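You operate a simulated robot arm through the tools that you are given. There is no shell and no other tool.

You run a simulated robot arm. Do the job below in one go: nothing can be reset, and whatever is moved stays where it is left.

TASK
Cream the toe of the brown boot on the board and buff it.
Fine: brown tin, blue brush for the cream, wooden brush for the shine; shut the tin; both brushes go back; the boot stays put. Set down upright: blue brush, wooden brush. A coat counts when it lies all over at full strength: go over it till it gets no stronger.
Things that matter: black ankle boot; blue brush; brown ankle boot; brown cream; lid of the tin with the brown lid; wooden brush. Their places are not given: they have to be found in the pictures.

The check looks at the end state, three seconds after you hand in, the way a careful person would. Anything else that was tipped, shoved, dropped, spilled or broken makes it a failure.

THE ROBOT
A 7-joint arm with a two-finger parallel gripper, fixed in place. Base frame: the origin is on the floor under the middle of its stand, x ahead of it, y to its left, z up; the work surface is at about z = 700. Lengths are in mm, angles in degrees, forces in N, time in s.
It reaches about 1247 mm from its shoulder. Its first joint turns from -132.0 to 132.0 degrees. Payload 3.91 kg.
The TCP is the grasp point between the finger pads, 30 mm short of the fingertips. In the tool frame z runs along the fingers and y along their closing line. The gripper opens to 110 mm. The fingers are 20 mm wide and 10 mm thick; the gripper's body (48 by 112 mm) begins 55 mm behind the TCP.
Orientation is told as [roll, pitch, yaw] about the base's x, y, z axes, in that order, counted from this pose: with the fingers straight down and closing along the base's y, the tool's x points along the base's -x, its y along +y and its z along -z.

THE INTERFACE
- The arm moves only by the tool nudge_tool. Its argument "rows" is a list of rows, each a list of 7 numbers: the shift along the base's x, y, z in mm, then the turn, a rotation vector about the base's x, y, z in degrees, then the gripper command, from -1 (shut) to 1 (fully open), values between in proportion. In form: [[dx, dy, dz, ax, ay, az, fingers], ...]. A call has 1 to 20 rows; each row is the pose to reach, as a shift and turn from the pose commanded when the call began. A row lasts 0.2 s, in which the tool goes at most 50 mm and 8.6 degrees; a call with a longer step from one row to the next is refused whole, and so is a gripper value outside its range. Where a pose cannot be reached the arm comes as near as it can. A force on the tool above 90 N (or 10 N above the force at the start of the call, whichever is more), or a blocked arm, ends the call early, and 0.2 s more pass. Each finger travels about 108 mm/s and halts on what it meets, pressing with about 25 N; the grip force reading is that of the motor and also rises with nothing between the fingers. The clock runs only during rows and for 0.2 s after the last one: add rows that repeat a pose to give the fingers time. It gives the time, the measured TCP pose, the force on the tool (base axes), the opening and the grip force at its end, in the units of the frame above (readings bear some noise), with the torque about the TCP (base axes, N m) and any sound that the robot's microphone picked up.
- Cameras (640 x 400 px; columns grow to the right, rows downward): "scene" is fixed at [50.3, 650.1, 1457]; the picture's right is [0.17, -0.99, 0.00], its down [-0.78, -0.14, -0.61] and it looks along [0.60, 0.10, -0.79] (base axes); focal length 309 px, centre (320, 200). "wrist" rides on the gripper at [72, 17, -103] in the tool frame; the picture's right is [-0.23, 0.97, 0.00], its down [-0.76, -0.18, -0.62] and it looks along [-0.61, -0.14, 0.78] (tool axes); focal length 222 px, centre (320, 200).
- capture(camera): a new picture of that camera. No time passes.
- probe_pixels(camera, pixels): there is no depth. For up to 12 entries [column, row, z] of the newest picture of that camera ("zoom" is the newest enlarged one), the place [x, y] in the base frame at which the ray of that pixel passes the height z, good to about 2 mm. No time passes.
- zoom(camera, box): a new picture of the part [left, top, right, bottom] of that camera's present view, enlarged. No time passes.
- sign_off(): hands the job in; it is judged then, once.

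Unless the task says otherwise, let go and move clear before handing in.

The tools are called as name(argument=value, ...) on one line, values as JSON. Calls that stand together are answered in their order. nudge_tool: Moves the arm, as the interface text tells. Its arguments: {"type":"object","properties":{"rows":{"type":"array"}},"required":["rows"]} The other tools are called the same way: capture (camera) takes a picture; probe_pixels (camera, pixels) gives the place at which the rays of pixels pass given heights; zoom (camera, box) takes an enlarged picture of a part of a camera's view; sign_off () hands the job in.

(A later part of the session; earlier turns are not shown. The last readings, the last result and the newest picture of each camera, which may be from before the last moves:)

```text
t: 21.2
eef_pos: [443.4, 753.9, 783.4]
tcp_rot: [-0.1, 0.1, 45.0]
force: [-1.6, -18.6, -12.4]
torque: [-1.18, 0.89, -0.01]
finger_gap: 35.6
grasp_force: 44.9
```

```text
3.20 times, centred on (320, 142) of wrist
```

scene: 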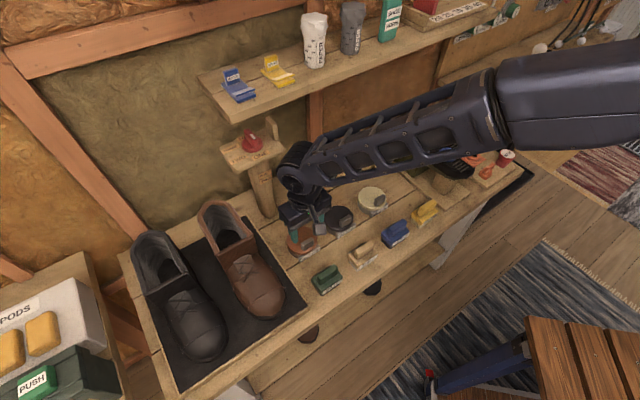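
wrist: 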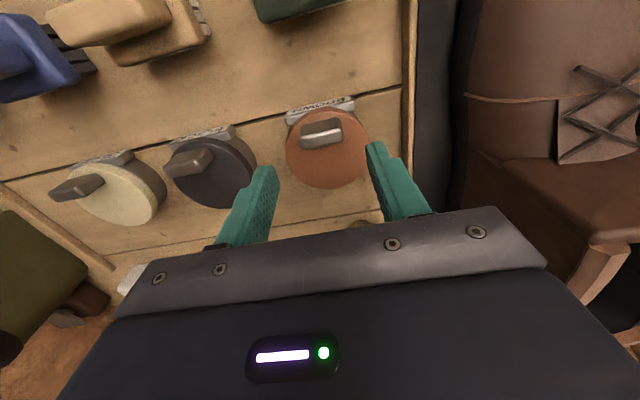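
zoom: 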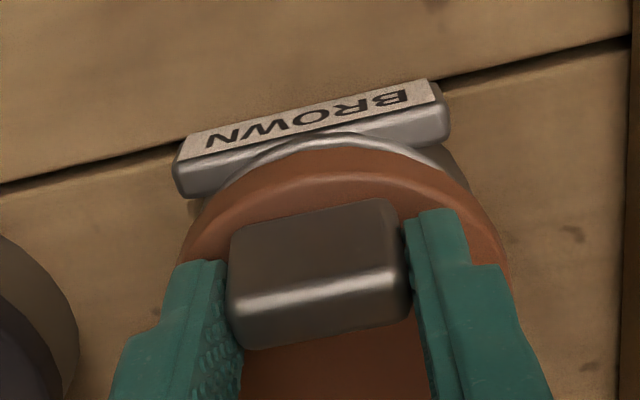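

The lid rises with the pads pivoting on the tab; the tin stays put. I continue to about 30° with a small forward/side correction.

nudge_tool(rows=[[1.2, 0.6, 2.7, 0, 0, 0, -0.7], [2.3, 1.5, 5.4, 0, 0, 0, -0.7], [3.4, 2.6, 8.0, 0, 0, 0, -0.7], [4.6, 3.8, 10.6, 0, 0, 0, -0.7], [6.0, 5.2, 13.0, 0, 0, 0, -0.7], [7.4, 6.6, 15.3, 0, 0, 0, -0.7], [9.0, 8.2, 17.6, 0, 0, 0, -0.7], [10.5, 9.7, 19.8, 0, 0, 0, -0.7]])

zoom(camera="scene", box=[275, 200, 345, 260])

capture(camera="wrist")

```text
t: 23.0
eef_pos: [452.7, 764.6, 803.8]
tcp_rot: [0.0, 0.0, 45.0]
force: [10.7, -29.6, -7.6]
torque: [-1.48, 0.58, 0.01]
finger_gap: 35.6
grasp_force: 44.7
```

```text
6.67 times, centred on (310, 230) of scene
```

zoom: 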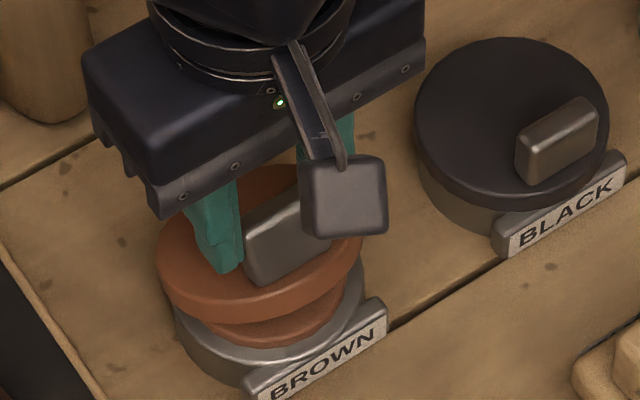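

```text
taken
```

wrist: 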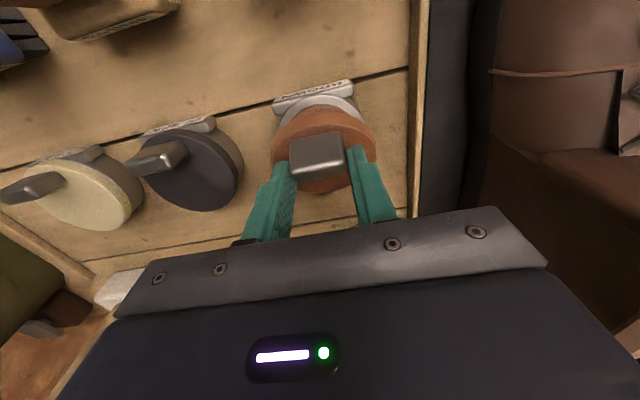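

Opening works (lid ~30° open), but there's a growing 28 N side force along +row direction. I shift 2 mm along (0.7,-0.7) to relieve it before continuing.

nudge_tool(rows=[[0.7, -0.7, 0, 0, 0, 0, -0.7], [1.4, -1.4, 0, 0, 0, 0, -0.7], [1.4, -1.4, 0, 0, 0, 0, -0.7]])

```text
t: 23.8
eef_pos: [453.7, 765.4, 805.0]
tcp_rot: [0.1, -0.1, 45.0]
force: [3.4, -11.2, -7.6]
torque: [-0.63, 0.46, -0.02]
finger_gap: 35.4
grasp_force: 45.4
```

The side force fell to ~10 N. I continue to about 50°, drifting slightly along the row direction as I go.

nudge_tool(rows=[[2.1, 1.3, 2.0, 0, 0, 0, -0.7], [4.3, 2.6, 4.0, 0, 0, 0, -0.7], [6.3, 4.2, 5.8, 0, 0, 0, -0.7], [8.3, 5.8, 7.6, 0, 0, 0, -0.7], [10.5, 7.5, 9.2, 0, 0, 0, -0.7], [12.6, 9.2, 10.7, 0, 0, 0, -0.7], [14.9, 11.0, 12.0, 0, 0, 0, -0.7], [17.1, 12.8, 13.3, 0, 0, 0, -0.7]])

zoom(camera="scene", box=[275, 180, 355, 260])

capture(camera="wrist")

```text
t: 25.6
eef_pos: [468.1, 778.4, 818.5]
tcp_rot: [0.0, 0.0, 45.0]
force: [-41.4, 17.2, -3.3]
torque: [-0.49, 1.67, -0.12]
finger_gap: 35.4
grasp_force: 44.4
```

```text
5.00 times, centred on (315, 220) of scene
```

zoom: 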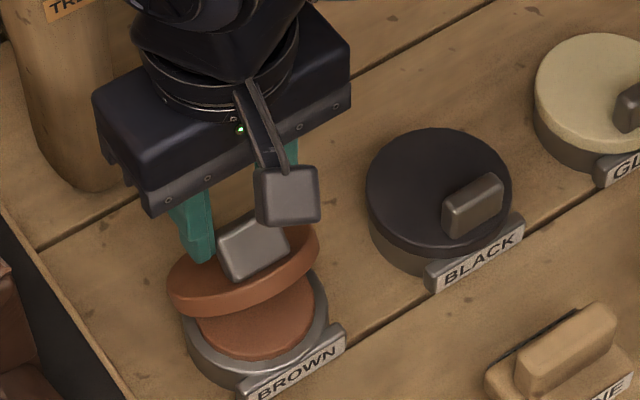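

```text
taken
```

wrist: 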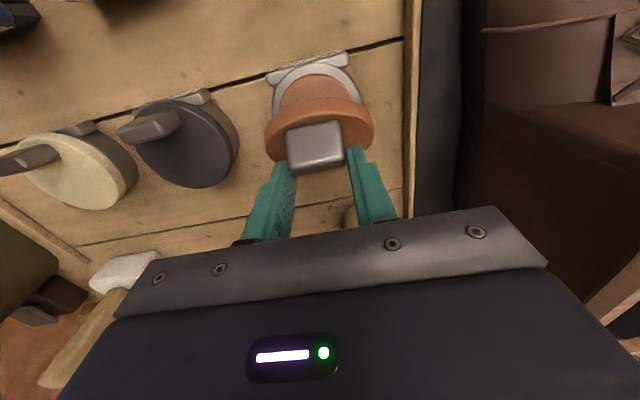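

Force is now -41 N along the row, so I over-corrected; I shift back ~3.5 mm the other way and 1 mm toward the front.

nudge_tool(rows=[[-1.2, 0.9, 0, 0, 0, 0, -0.7], [-2.4, 1.8, 0, 0, 0, 0, -0.7], [-3.0, 2.0, 0, 0, 0, 0, -0.7], [-3.0, 2.0, 0, 0, 0, 0, -0.7]])

```text
t: 26.6
eef_pos: [466.1, 778.3, 817.8]
tcp_rot: [0.0, -0.2, 45.0]
force: [-26.0, 8.9, 10.5]
torque: [-0.27, 0.84, -0.2]
finger_gap: 35.4
grasp_force: 45.2
```

nudge_tool(rows=[[-1.1, 0.5, 0.5, 0, 0, 0, -0.7], [-2.2, 1.0, 1, 0, 0, 0, -0.7], [-2.2, 1.0, 1, 0, 0, 0, -0.7]])

```text
t: 27.4
eef_pos: [467.3, 778.1, 818.1]
tcp_rot: [-0.1, -0.1, 44.9]
force: [-1.6, 4.5, 1.4]
torque: [0.18, -0.15, 0.01]
finger_gap: 35.7
grasp_force: 44.8
```

Forces are now essentially zero at ~50° open; the hinge model fits with no side drift. I continue to ~75°, leaning the tool slightly to the front to clear the boot-tree platform.

nudge_tool(rows=[[2.0, 2.0, 1.2, 0, 0, 0, -0.7], [4.1, 4.1, 2.3, 0, 0, 0, -0.7], [6.2, 6.2, 3.3, 0, 0, 0, -0.7], [8.3, 8.3, 4.2, 0, 0, 0, -0.7], [10.1, 10.1, 4.8, 1.0, -1.0, 0, -0.7], [11.9, 11.9, 5.4, 2.1, -2.1, 0, -0.7], [13.8, 13.8, 5.8, 2.8, -2.8, 0, -0.7], [15.7, 15.7, 6.1, 3.5, -3.5, 0, -0.7], [17.5, 17.5, 6.2, 4.6, -4.6, 0, -0.7], [19.3, 19.3, 6.2, 5.65, -5.65, 0, -0.7]])

zoom(camera="scene", box=[235, 130, 355, 260])

capture(camera="wrist")

```text
t: 29.6
eef_pos: [488.0, 798.2, 825.6]
tcp_rot: [0.0, -8.1, 45.0]
force: [10.5, -34.2, 12.9]
torque: [-1.54, 0.55, 0.11]
finger_gap: 35.5
grasp_force: 44.9
```

```text
3.08 times, centred on (295, 195) of scene
```

zoom: 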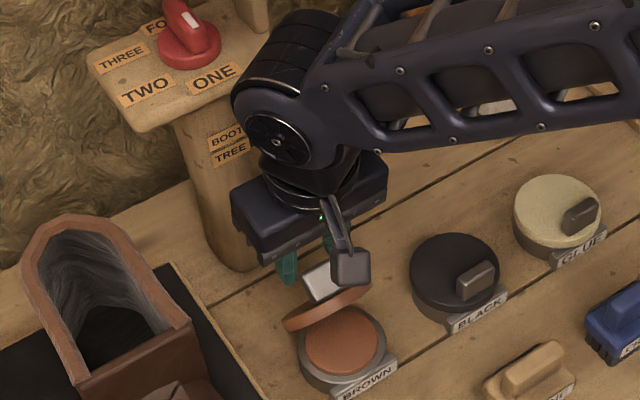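

```text
taken
```

wrist: 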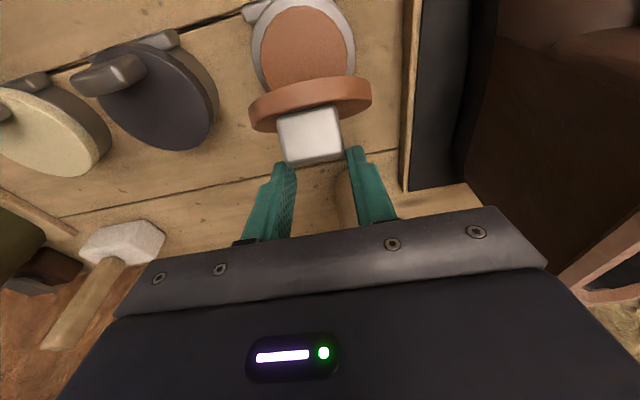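

The lid is ~75° open and the cream is visible in the tin. I continue to ~98° so that it passes vertical, with a small side correction.

nudge_tool(rows=[[2.6, 0.6, -0.2, 1.0, -1.0, 0, -0.7], [5.0, 2.4, -0.4, 2.1, -2.1, 0, -0.7], [6.8, 4.4, -1.0, 3.2, -3.2, 0, -0.7], [8.5, 6.1, -1.6, 4.24, -4.24, 0, -0.7], [10.6, 8.2, -2.3, 4.24, -4.24, 0, -0.7], [12.8, 10.4, -3.0, 4.24, -4.24, 0, -0.7], [14.9, 12.5, -4.0, 4.24, -4.24, 0, -0.7], [17.0, 14.6, -4.9, 4.24, -4.24, 0, -0.7]])

zoom(camera="scene", box=[235, 130, 355, 260])

capture(camera="wrist")

```text
t: 31.4
eef_pos: [502.0, 813.1, 820.9]
tcp_rot: [0.0, -14.0, 45.0]
force: [-0.1, -0.1, 0.1]
torque: [0.0, 0.03, 0.0]
finger_gap: 16.6
grasp_force: 0.0
```

```text
3.08 times, centred on (295, 195) of scene
```

zoom: 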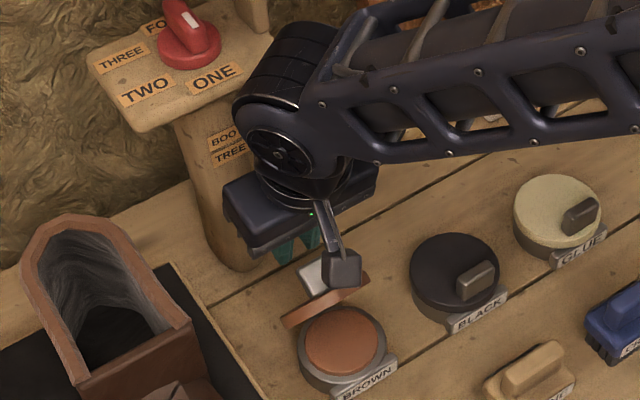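

```text
taken
```

wrist: 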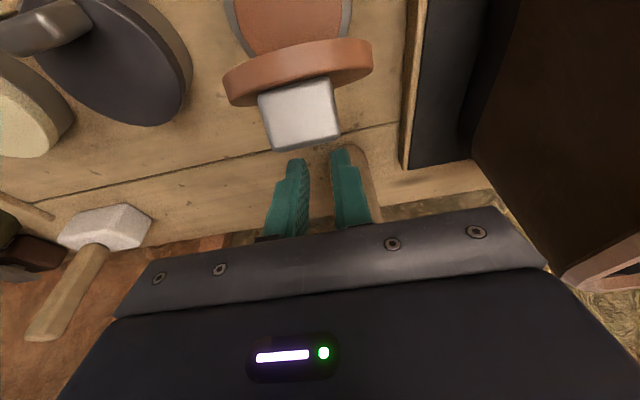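

The tab slipped out of the fingers (gap 16.6 mm) but the lid seems to stay open near 80–85°. I move up clear and forward, then check whether the lid holds its angle.

nudge_tool(rows=[[0, 0, 15, 0, 0, 0, -0.7], [0, 0, 40, 0, 0, 0, -0.7], [-5, -5, 75, -4, 4, 0, -0.7], [-25, -25, 100, -9.9, 9.9, 0, -0.7], [-55, -55, 110, -9.9, 9.9, 0, -0.7], [-85, -85, 110, -9.9, 9.9, 0, -0.7]])

zoom(camera="scene", box=[235, 130, 355, 260])

capture(camera="wrist")

```text
t: 32.8
eef_pos: [418.0, 727.5, 929.0]
tcp_rot: [0.1, 0.1, 44.9]
force: [0.6, -0.1, -0.9]
torque: [0.01, 0.01, 0.02]
finger_gap: 16.4
grasp_force: 0.0
```

```text
3.08 times, centred on (295, 195) of scene
```

zoom: 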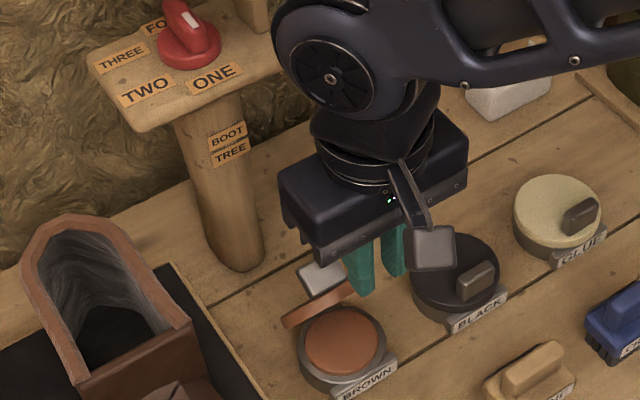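

```text
taken
```

wrist: 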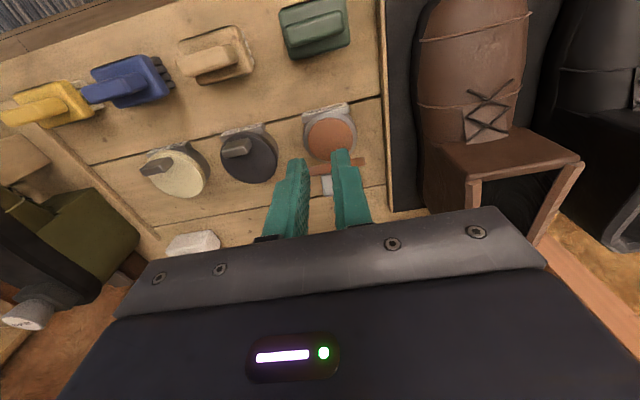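

The lid holds its open angle. Let me zoom in to measure how far open it is and see the cream.

zoom(camera="scene", box=[280, 210, 330, 260])

zoom(camera="wrist", box=[280, 90, 400, 200])

capture(camera="scene")

```text
8.00 times, centred on (305, 235) of scene
```

zoom: 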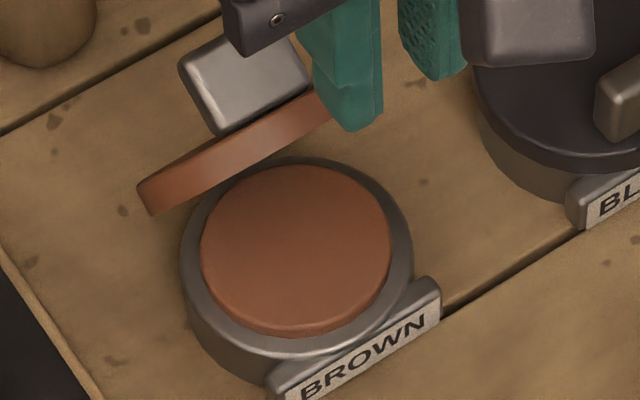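

```text
3.64 times, centred on (340, 145) of wrist
```

zoom: 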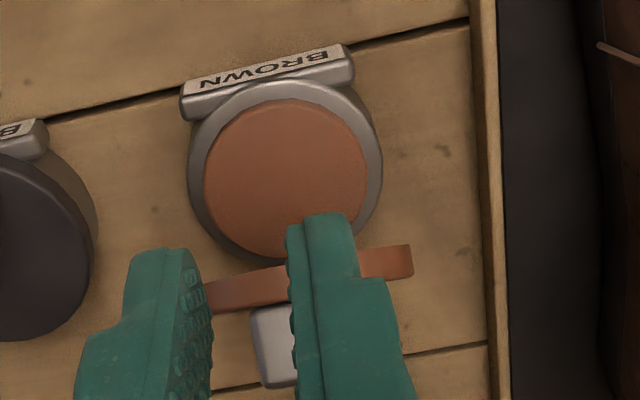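

```text
taken
```

scene: 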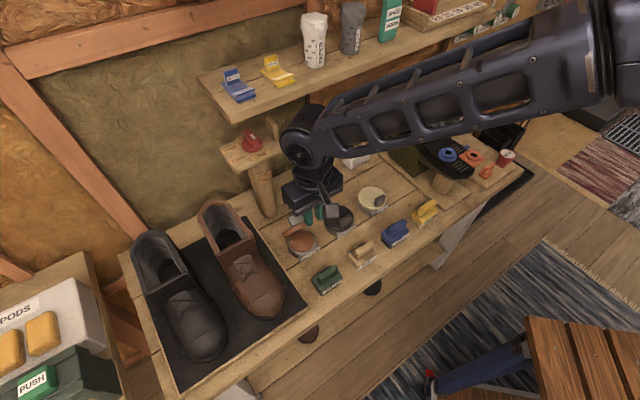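

The lid sits at roughly 60–65° (seen edge-on from both cameras) and holds by friction, so it still blocks the tin. I'll close the fingers, lean the tool 14° forward, and come down in front of the lid to push it further back.

nudge_tool(rows=[[0, 0, -30, 5, -5, 0, -1], [0, 0, -65, 9.9, -9.9, 0, -1], [0, 0, -95, 9.9, -9.9, 0, -1], [8, 8, -116, 9.9, -9.9, 0, -1], [15, 15, -116, 9.9, -9.9, 0, -1]])

capture(camera="wrist")

zoom(camera="scene", box=[265, 190, 345, 260])

```text
t: 34.0
eef_pos: [432.2, 744.0, 812.8]
tcp_rot: [0.0, -14.0, 44.9]
force: [0.6, 0.2, -0.1]
torque: [-0.01, 0.0, 0.01]
finger_gap: 0.1
grasp_force: 24.8
```

```text
taken
```

wrist: 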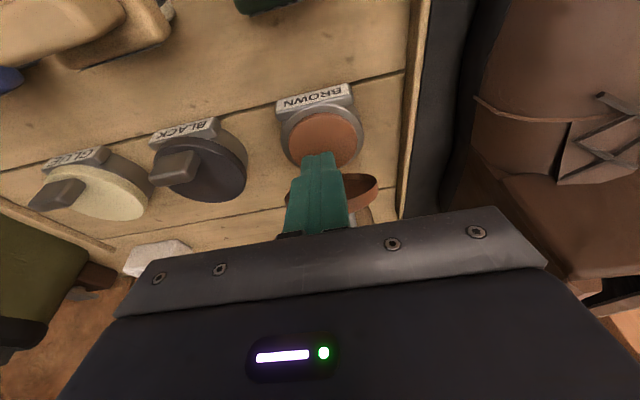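

```text
5.71 times, centred on (305, 225) of scene
```

zoom: 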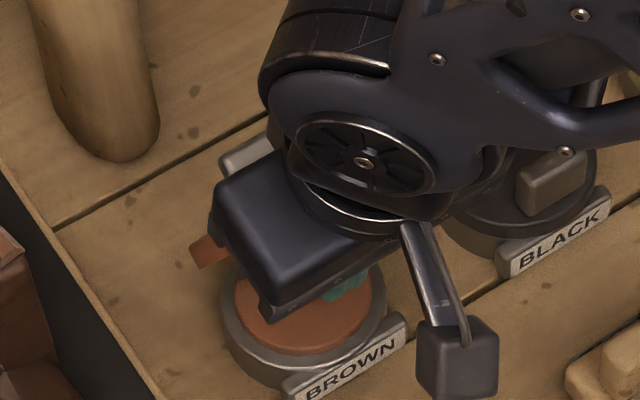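

The lid's hollow inner side is now visible behind the fingers at (360,195). I push backward in small steps while watching the force.

nudge_tool(rows=[[5, 5, 0, 0, 0, 0, -1], [10, 10, 0, 0, 0, 0, -1], [14, 14, 0, 0, 0, 0, -1], [18, 18, 0, 0, 0, 0, -1], [22, 22, 0, 0, 0, 0, -1], [26, 26, 0, 0, 0, 0, -1], [30, 30, 0, 0, 0, 0, -1]])

capture(camera="wrist")

zoom(camera="scene", box=[265, 190, 345, 260])

```text
t: 35.6
eef_pos: [462.3, 773.1, 812.5]
tcp_rot: [0.0, -14.0, 45.0]
force: [0.2, -0.6, 0.5]
torque: [-0.01, 0.02, 0.01]
finger_gap: 0.0
grasp_force: 24.3
```

```text
taken
```

wrist: 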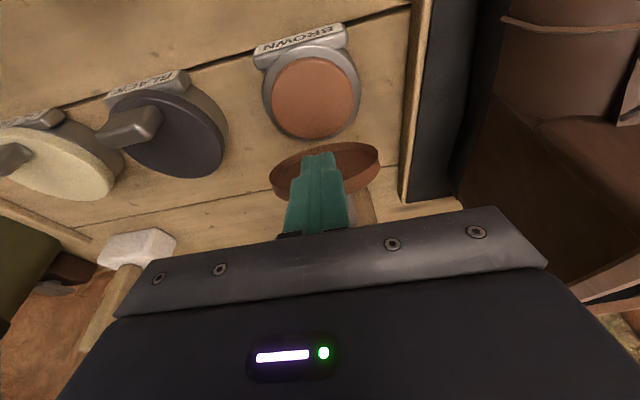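

```text
5.71 times, centred on (305, 225) of scene
```

zoom: 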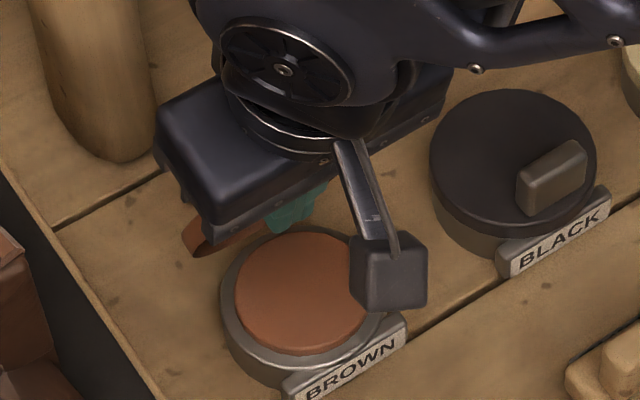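

Force is still near zero, the lid moves easily. I keep pushing back in smaller increments.

nudge_tool(rows=[[3, 3, 0, 0, 0, 0, -1], [6, 6, 0, 0, 0, 0, -1], [9, 9, 0, 0, 0, 0, -1], [12, 12, 0, 0, 0, 0, -1], [15, 15, 0, 0, 0, 0, -1], [18, 18, 0, 0, 0, 0, -1]])

capture(camera="wrist")

zoom(camera="scene", box=[245, 150, 345, 260])

```text
t: 37.0
eef_pos: [479.4, 791.4, 812.3]
tcp_rot: [-0.1, -14.0, 45.0]
force: [0.1, -0.7, -1.1]
torque: [0.03, 0.02, 0.01]
finger_gap: 0.2
grasp_force: 25.2
```

```text
taken
```

wrist: 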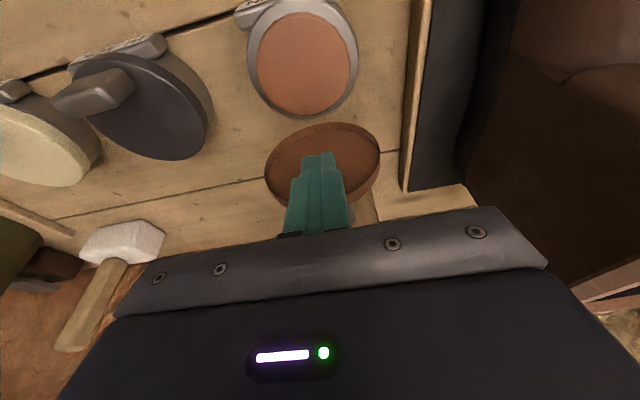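

```text
3.64 times, centred on (295, 205) of scene
```

zoom: 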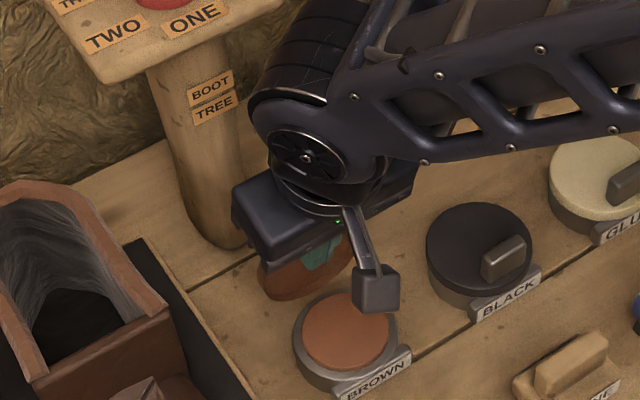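

The lid now looks past vertical. I push 4 mm more, then retreat forward and up to check that it stays.

nudge_tool(rows=[[3, 3, 0, 0, 0, 0, -1], [4, 4, 0, 0, 0, 0, -1], [-6, -6, 5, 0, 0, 0, -1], [-30, -30, 20, 0, 0, 0, -1], [-55, -55, 50, 0, 0, 0, -1], [-75, -75, 90, -5, 5, 0, -1], [-90, -90, 120, -9.9, 9.9, 0, -1]])

capture(camera="wrist")

zoom(camera="scene", box=[265, 190, 345, 260])

```text
t: 38.6
eef_pos: [389.5, 705.0, 935.2]
tcp_rot: [0.0, 0.0, 45.1]
force: [-0.1, 0.6, 0.1]
torque: [0.01, -0.03, 0.01]
finger_gap: 0.0
grasp_force: 24.9
```

```text
taken
```

wrist: 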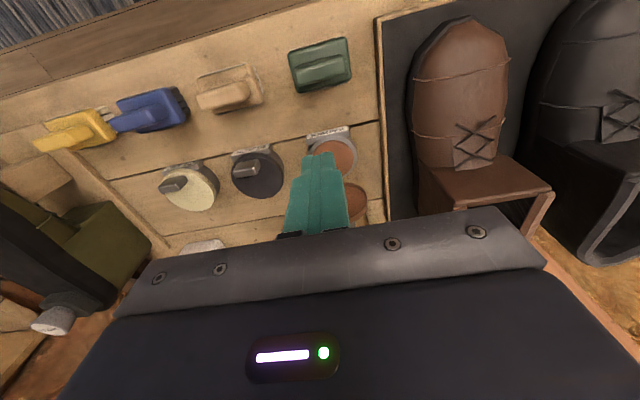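

```text
5.71 times, centred on (305, 225) of scene
```

zoom: 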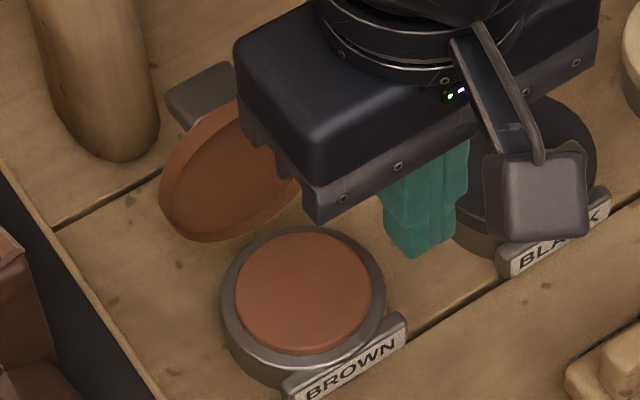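

The lid is wide open past vertical, and the cream pan is exposed. Now I go to the blue brush, turning back to yaw -45° with the gripper opening.

nudge_tool(rows=[[5, -5, 0, 0, 0, -8.2, -0.5], [20, -20, 0, 0, 0, -16.4, -0.2], [35, -40, 0, 0, 0, -24.6, 0], [50, -65, 0, 0, 0, -32.8, 0], [65, -85, -5, 0, 0, -41, 0], [80, -105, -10, 0, 0, -49.2, 0], [95, -125, -20, 0, 0, -57.4, 0], [110, -145, -30, 0, 0, -65.6, 0], [120, -160, -45, 0, 0, -73.8, 0], [127, -172, -55, 0, 0, -82, 0], [130, -175, -64, 0, 0, -90, 0]])

capture(camera="wrist")

zoom(camera="wrist", box=[220, 60, 420, 185])

capture(camera="scene")

```text
t: 41.0
eef_pos: [518.0, 527.1, 869.8]
tcp_rot: [-0.1, -0.1, -45.1]
force: [-0.4, 0.0, -0.6]
torque: [0.02, -0.03, 0.01]
finger_gap: 54.8
grasp_force: 0.0
```

```text
taken
```

wrist: 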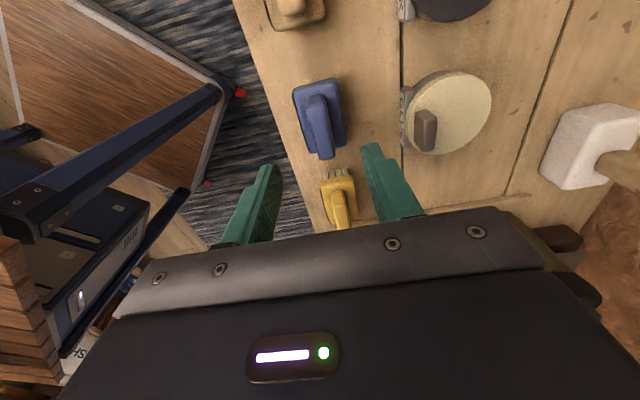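

```text
3.20 times, centred on (320, 122) of wrist
```

zoom: 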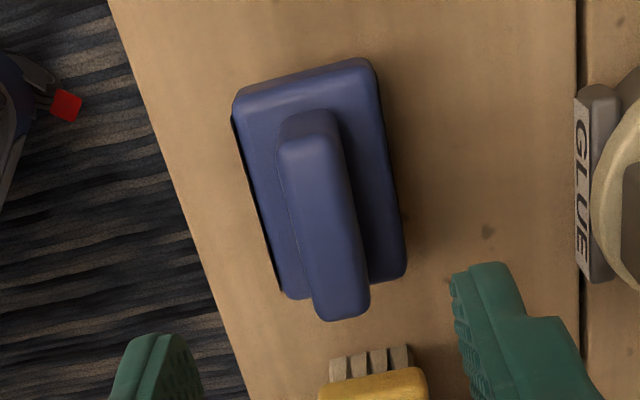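

```text
taken
```

scene: 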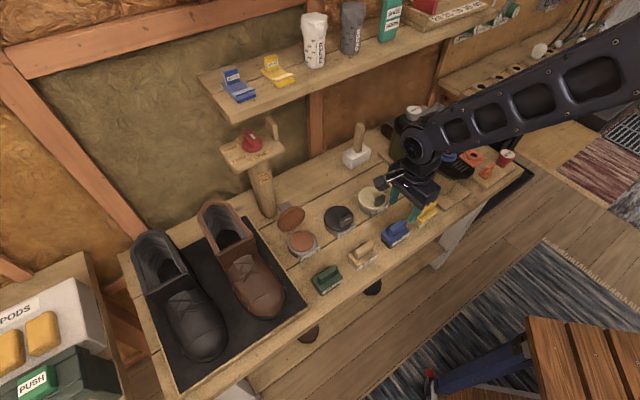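

Blue brush sits nicely below the gripper; handle top at zoom (325,228). I'll triangulate its height with the scene view.

probe_pixels(camera="wrist", pixels=[[321.6, 130.75, 750], [321.6, 130.75, 765], [321.6, 130.75, 780], [292, 95, 720], [331.5, 80.5, 720], [347, 147, 720], [309, 154, 720], [292, 95, 740], [331.5, 80.5, 740], [347, 147, 740], [309, 154, 740]])

zoom(camera="scene", box=[375, 210, 425, 255])

```text
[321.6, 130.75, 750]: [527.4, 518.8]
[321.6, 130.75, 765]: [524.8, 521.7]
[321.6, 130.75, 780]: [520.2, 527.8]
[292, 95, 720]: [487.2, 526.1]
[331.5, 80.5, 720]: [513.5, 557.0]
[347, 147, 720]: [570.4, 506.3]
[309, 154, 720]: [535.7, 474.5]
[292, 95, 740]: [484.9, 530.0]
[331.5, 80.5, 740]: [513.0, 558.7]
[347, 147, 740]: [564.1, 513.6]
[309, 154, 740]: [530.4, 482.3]
```

```text
8.89 times, centred on (400, 232) of scene
```

zoom: 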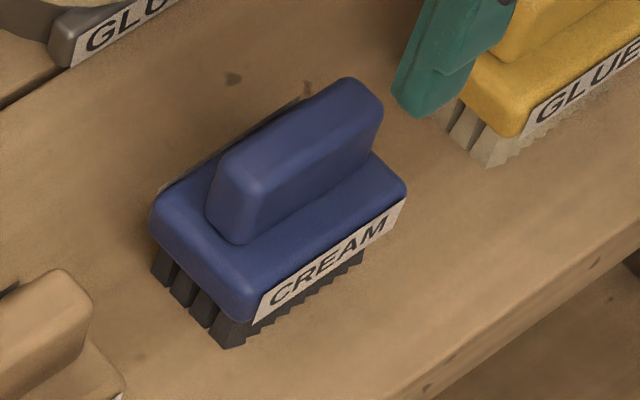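

Handle top is about (522,526,777), block 66×40 mm. I descend over it to TCP z≈785 and check alignment.

nudge_tool(rows=[[2, -0.5, -30, 0, 0, 0, 0], [2, -0.5, -60, 0, 0, 0, 0], [2, -0.5, -80, 0, 0, 0, 0], [2, -0.5, -86, 0, 0, 0, 0]])

zoom(camera="wrist", box=[220, 80, 420, 205])

zoom(camera="scene", box=[365, 190, 435, 255])

```text
t: 42.0
eef_pos: [522.1, 527.1, 785.5]
tcp_rot: [0.0, 0.1, -45.0]
force: [-0.6, 0.2, 0.8]
torque: [0.02, 0.0, -0.01]
finger_gap: 55.2
grasp_force: 0.0
```

```text
3.20 times, centred on (320, 142) of wrist
```

zoom: 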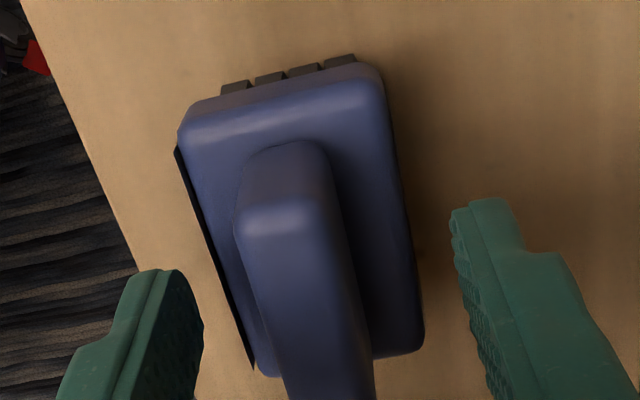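

```text
6.15 times, centred on (400, 222) of scene
```

zoom: 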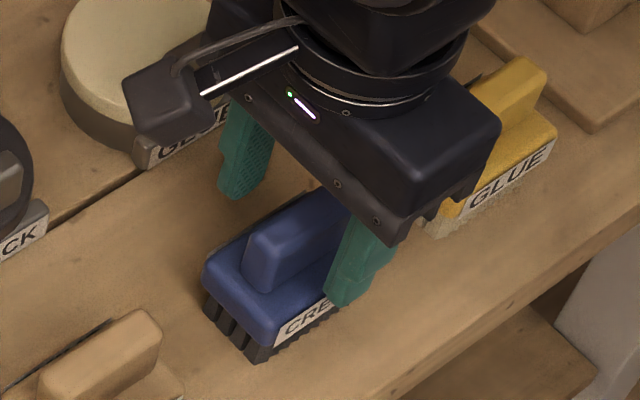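

Closing-direction alignment is good. Let me check the handle's ends relative to the fingers along the row before closing.

capture(camera="wrist")

probe_pixels(camera="wrist", pixels=[[307.2, 144.2, 777], [306, 126, 745], [276.5, 122, 745], [340, 103, 745], [351, 192, 745], [299, 198, 745], [336, 218, 777]])

zoom(camera="wrist", box=[250, 100, 390, 240])

```text
taken
```

wrist: 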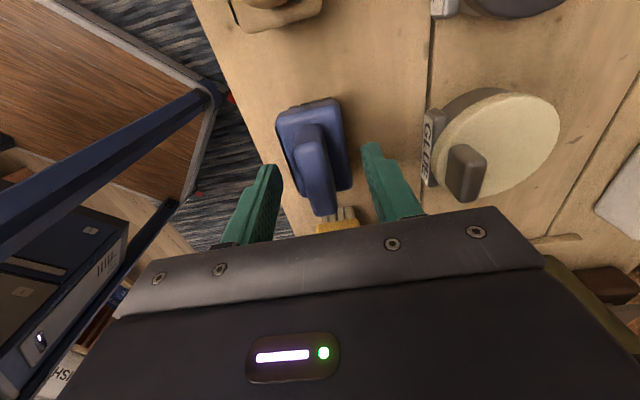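

```text
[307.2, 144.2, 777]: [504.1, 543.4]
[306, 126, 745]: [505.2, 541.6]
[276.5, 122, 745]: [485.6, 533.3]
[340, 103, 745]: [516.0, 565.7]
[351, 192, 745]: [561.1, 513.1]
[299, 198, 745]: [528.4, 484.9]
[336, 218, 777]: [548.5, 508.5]
```

```text
2.86 times, centred on (320, 170) of wrist
```

zoom: 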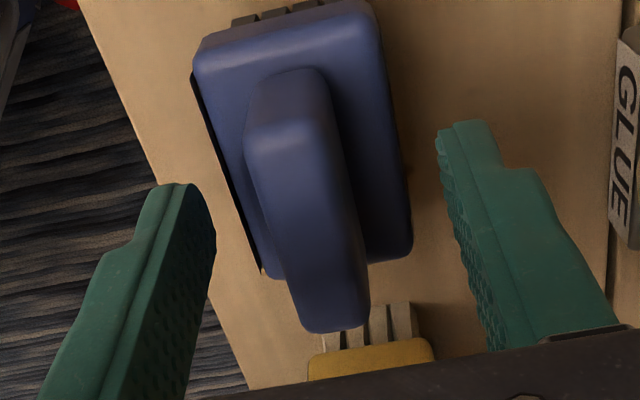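

The handle axis passes right through the TCP line. I lower 4 mm more and close on the handle.

nudge_tool(rows=[[0.4, -0.6, -2, 0, 0, 0, 0], [0.4, -0.6, -4, 0, 0, 0, 0], [0.4, -0.6, -4, 0, 0, 0, -0.3], [0.4, -0.6, -4, 0, 0, 0, -0.6], [0.4, -0.6, -4, 0, 0, 0, -1], [0.4, -0.6, -4, 0, 0, 0, -1]])

zoom(camera="wrist", box=[250, 100, 390, 240])

```text
t: 43.4
eef_pos: [521.5, 527.8, 780.3]
tcp_rot: [0.0, 0.0, -45.1]
force: [1.0, 0.5, -0.2]
torque: [0.05, 0.04, -0.03]
finger_gap: 17.7
grasp_force: 25.3
```

```text
2.86 times, centred on (320, 170) of wrist
```

zoom: 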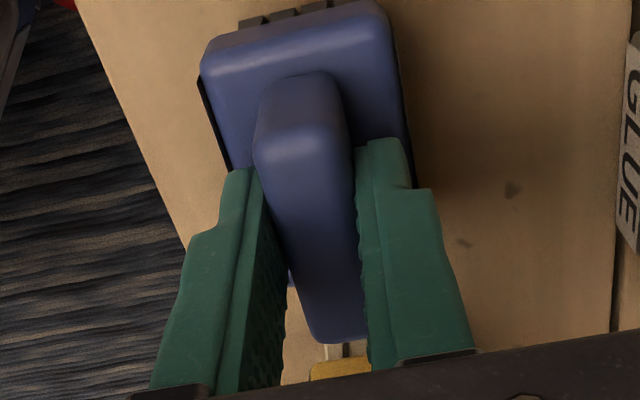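

Blue brush is gripped (gap 17.7 mm). I lift it to clear everything and carry it above the open brown tin.

nudge_tool(rows=[[0, 0, 8, 0, 0, 0, -1], [0, 0, 30, 0, 0, 0, -1], [0, 0, 70, 0, 0, 0, -1], [0, 0, 110, 0, 0, 0, -1], [-5, 20, 120, 0, 0, 0, -1], [-15, 60, 120, 0, 0, 0, -1], [-26, 100, 120, 0, 0, 0, -1], [-37, 140, 120, 0, 0, 0, -1], [-48, 180, 120, 0, 0, 0, -1], [-58, 220, 120, 0, 0, 0, -1], [-65, 245, 120, 0, 0, 0, -1]])

capture(camera="wrist")

zoom(camera="wrist", box=[220, 40, 420, 205])

zoom(camera="scene", box=[245, 150, 345, 260])

```text
t: 45.8
eef_pos: [455.9, 764.8, 897.8]
tcp_rot: [0.0, 0.0, -45.0]
force: [1.0, 0.0, -0.9]
torque: [0.0, 0.0, 0.03]
finger_gap: 17.5
grasp_force: 25.4
```

```text
taken
```

wrist: 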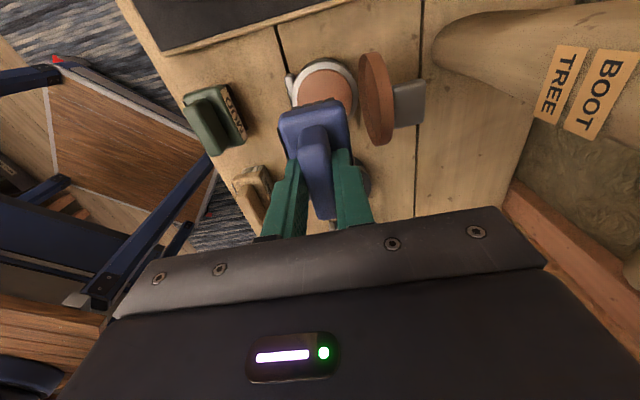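

```text
2.42 times, centred on (320, 122) of wrist
```

zoom: 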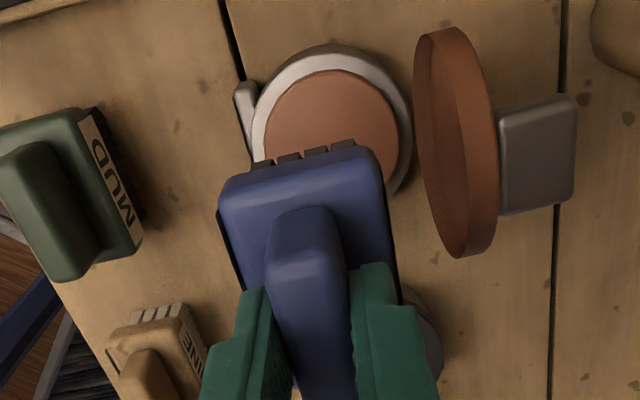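

```text
3.64 times, centred on (295, 205) of scene
```

zoom: 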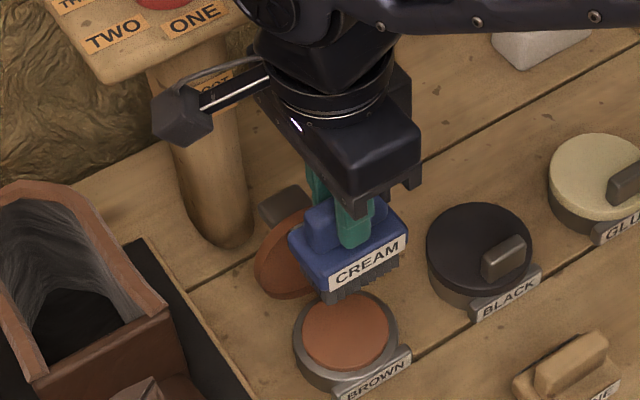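

Let me pin the cream disc's centre from both views.

probe_pixels(camera="wrist", pixels=[[325, 96.4, 710], [325, 96.4, 720], [325, 96.4, 730], [297.3, 96, 720], [353, 98, 720]])

probe_pixels(camera="scene", pixels=[[301.9, 241, 710], [301.9, 241, 720], [301.9, 241, 730], [289.8, 241, 720], [313.9, 241, 720]])

```text
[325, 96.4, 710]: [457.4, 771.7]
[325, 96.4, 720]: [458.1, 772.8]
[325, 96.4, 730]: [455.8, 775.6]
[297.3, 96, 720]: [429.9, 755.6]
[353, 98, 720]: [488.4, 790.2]
```

```text
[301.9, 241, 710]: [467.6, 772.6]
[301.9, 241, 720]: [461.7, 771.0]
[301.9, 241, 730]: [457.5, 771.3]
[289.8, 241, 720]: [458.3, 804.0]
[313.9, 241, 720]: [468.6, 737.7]
```

Cream centre is about (457.5,772) near z≈725. I lower the brush toward it, stopping just above, then in 2 mm steps watching force.

nudge_tool(rows=[[0.5, 1.4, -35, 0, 0, 0, -1], [0.5, 1.4, -70, 0, 0, 0, -1], [0.5, 1.4, -85, 0, 0, 0, -1], [0.5, 1.4, -88, 0, 0, 0, -1]])

nudge_tool(rows=[[0, 0, -2, 0, 0, 0, -1], [0, 0, -4, 0, 0, 0, -1], [0, 0, -6, 0, 0, 0, -1]])

zoom(camera="scene", box=[265, 190, 345, 260])

zoom(camera="wrist", box=[220, 40, 420, 205])

```text
t: 46.8
eef_pos: [458.0, 772.1, 811.2]
tcp_rot: [0.0, 0.0, -44.9]
force: [-0.3, 0.1, 2.9]
torque: [-0.06, 0.03, 0.0]
finger_gap: 17.9
grasp_force: 25.0
```

```text
t: 47.6
eef_pos: [458.1, 772.8, 806.6]
tcp_rot: [0.1, 0.1, -45.0]
force: [-2.4, 4.9, 22.2]
torque: [-0.05, 0.12, 0.0]
finger_gap: 18.0
grasp_force: 24.4
```

```text
5.71 times, centred on (305, 225) of scene
```

zoom: 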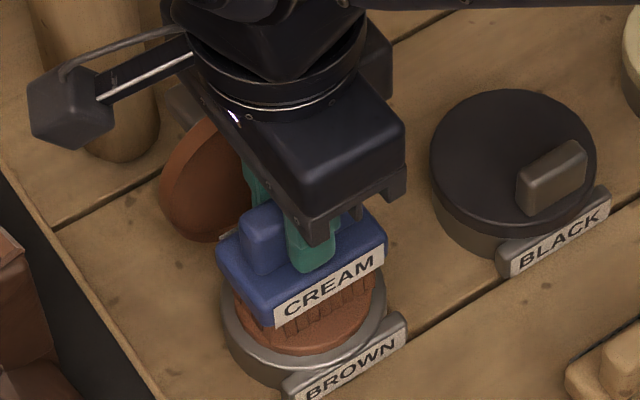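

```text
2.42 times, centred on (320, 122) of wrist
```

zoom: 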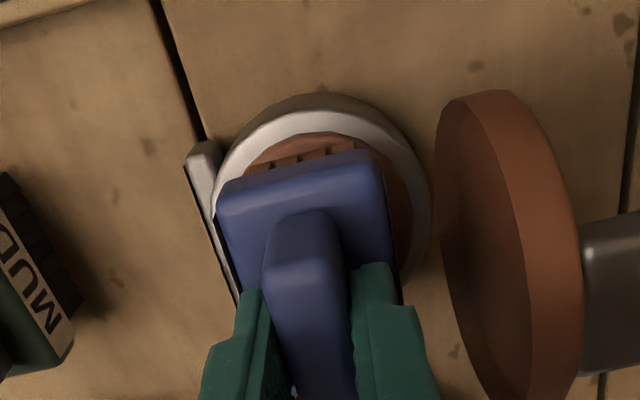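

Contact registered (22 N) and the bristles in the scene picture have turned brown—cream picked up. I lift and inspect.

nudge_tool(rows=[[0, 0, 0, 0, 0, 0, -1], [0, 0, 10, 0, 0, 0, -1], [0, 0, 40, 0, 0, 0, -1], [0, 0, 80, 0, 0, 0, -1]])

zoom(camera="scene", box=[265, 180, 345, 260])

zoom(camera="scene", box=[215, 250, 305, 330])

```text
t: 48.6
eef_pos: [455.9, 770.7, 883.0]
tcp_rot: [-0.2, -0.1, -45.0]
force: [0.6, 0.5, -1.0]
torque: [-0.02, -0.01, -0.03]
finger_gap: 17.8
grasp_force: 25.2
```

```text
5.00 times, centred on (305, 220) of scene
```

zoom: 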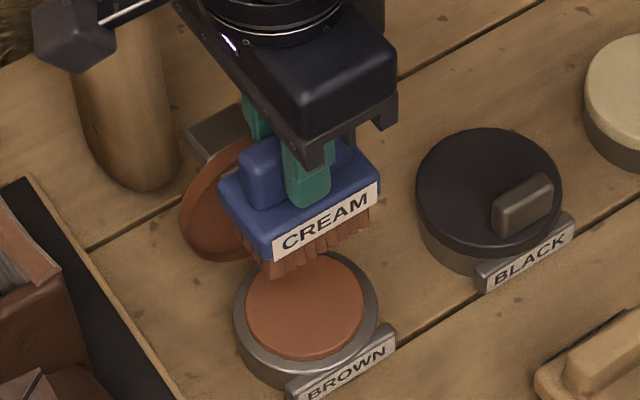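

```text
5.00 times, centred on (260, 290) of scene
```

zoom: 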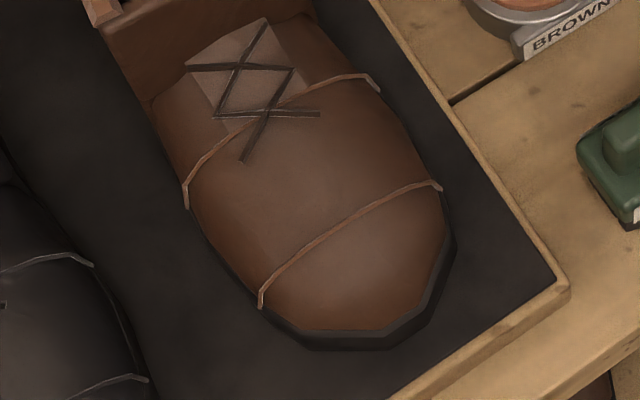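

Bristles are loaded brown. The toe cap from the seam forms a dome ~96 mm wide, ~48 mm long with top near z≈775; I carry the brush above it at about (269,802) and view.

nudge_tool(rows=[[-38, 6, 0, 0, 0, 0, -1], [-76, 12, 0, 0, 0, 0, -1], [-114, 18, 0, 0, 0, 0, -1], [-152, 24, 0, 0, 0, 0, -1], [-188, 30, 0, 0, 0, 0, -1], [-188, 30, 0, 0, 0, 0, -1]])

capture(camera="wrist")

zoom(camera="wrist", box=[220, 40, 420, 205])

zoom(camera="scene", box=[205, 220, 325, 330])

```text
t: 50.0
eef_pos: [268.7, 802.1, 888.0]
tcp_rot: [0.1, 0.0, -45.0]
force: [0.2, -0.1, -0.7]
torque: [0.01, 0.02, 0.04]
finger_gap: 17.9
grasp_force: 24.9
```

```text
taken
```

wrist: 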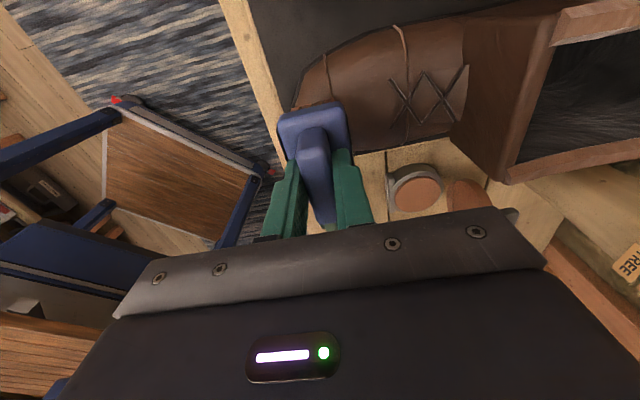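

```text
2.42 times, centred on (320, 122) of wrist
```

zoom: 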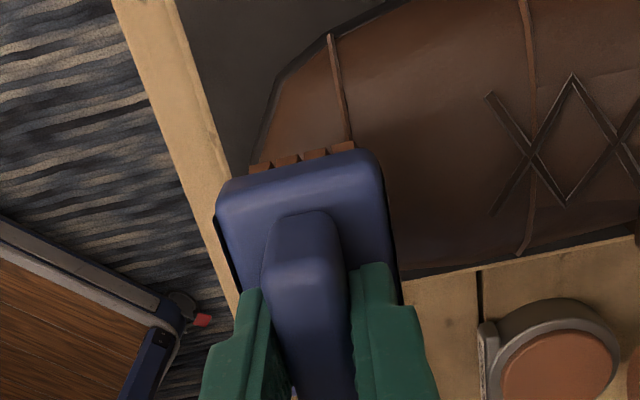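

```text
3.64 times, centred on (265, 275) of scene
```

zoom: 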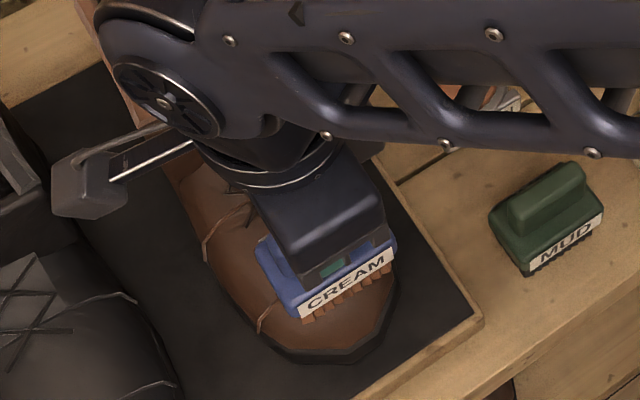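

Brush is positioned so its back edge lies at the seam. I descend in small steps until the bristles touch the toe top.

nudge_tool(rows=[[0, 0, -15, 0, 0, 0, -1], [0, 0, -25, 0, 0, 0, -1], [0, 0, -30, 0, 0, 0, -1], [0, 0, -33, 0, 0, 0, -1]])

nudge_tool(rows=[[0, 0, -2, 0, 0, 0, -1], [0, 0, -4, 0, 0, 0, -1], [0, 0, -6, 0, 0, 0, -1]])

zoom(camera="scene", box=[225, 250, 305, 330])

zoom(camera="wrist", box=[220, 40, 420, 205])

```text
t: 51.0
eef_pos: [270.3, 803.1, 853.9]
tcp_rot: [0.0, 0.0, -44.9]
force: [-0.8, -0.4, -0.8]
torque: [-0.01, -0.02, 0.0]
finger_gap: 17.7
grasp_force: 24.9
```

```text
t: 51.8
eef_pos: [269.1, 802.8, 850.1]
tcp_rot: [0.3, 0.1, -44.9]
force: [-9.4, -9.2, 37.7]
torque: [0.08, 0.13, 0.07]
finger_gap: 17.6
grasp_force: 24.9
```

```text
5.00 times, centred on (265, 290) of scene
```

zoom: 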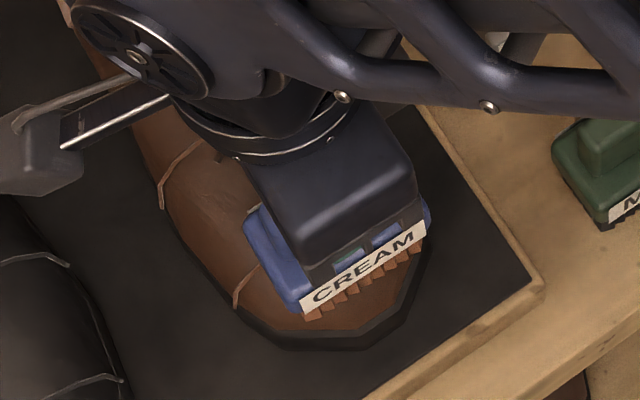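

```text
2.42 times, centred on (320, 122) of wrist
```

zoom: 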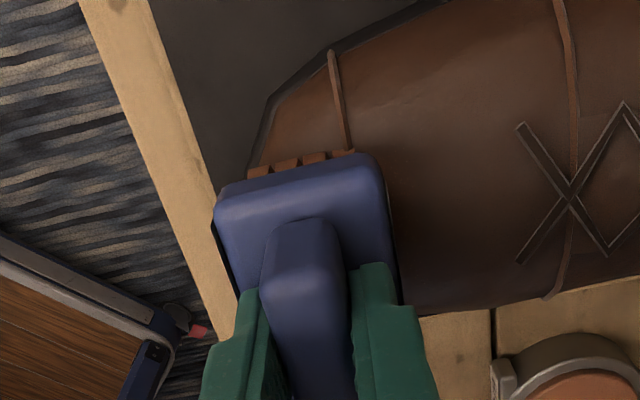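

Contact at TCP z≈852 with 38 N at full press. I'll now lighten up and roll the brush across the dome with tilt following the curvature, as a first pass near the seam.

nudge_tool(rows=[[-1.4, 1.4, 6, 0, 0, 0, -1], [-4.9, -2.1, 4.6, 5.66, -5.66, 0, -1], [-5.4, -2.6, 1.9, 7.07, -7.07, 0, -1], [-16.5, 8.9, 0.7, 1.41, -12.73, 0, -1], [-27.3, 19.9, -2.6, -4.24, -18.4, 0, -1]])

zoom(camera="wrist", box=[220, 40, 420, 205])

zoom(camera="scene", box=[205, 220, 305, 330])

```text
t: 53.0
eef_pos: [241.0, 823.4, 848.1]
tcp_rot: [10.7, -15.7, -46.4]
force: [-9.6, -3.6, 51.1]
torque: [1.03, -0.66, 0.19]
finger_gap: 17.8
grasp_force: 24.8
```

```text
2.42 times, centred on (320, 122) of wrist
```

zoom: 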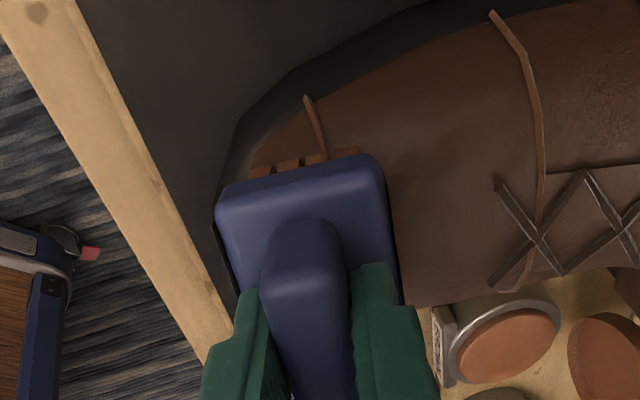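

```text
3.64 times, centred on (255, 275) of scene
```

zoom: 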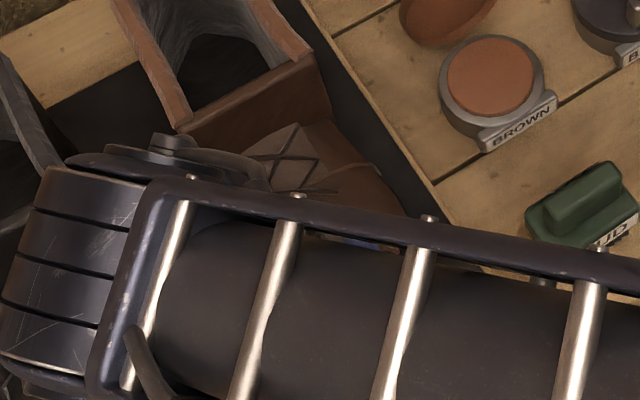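

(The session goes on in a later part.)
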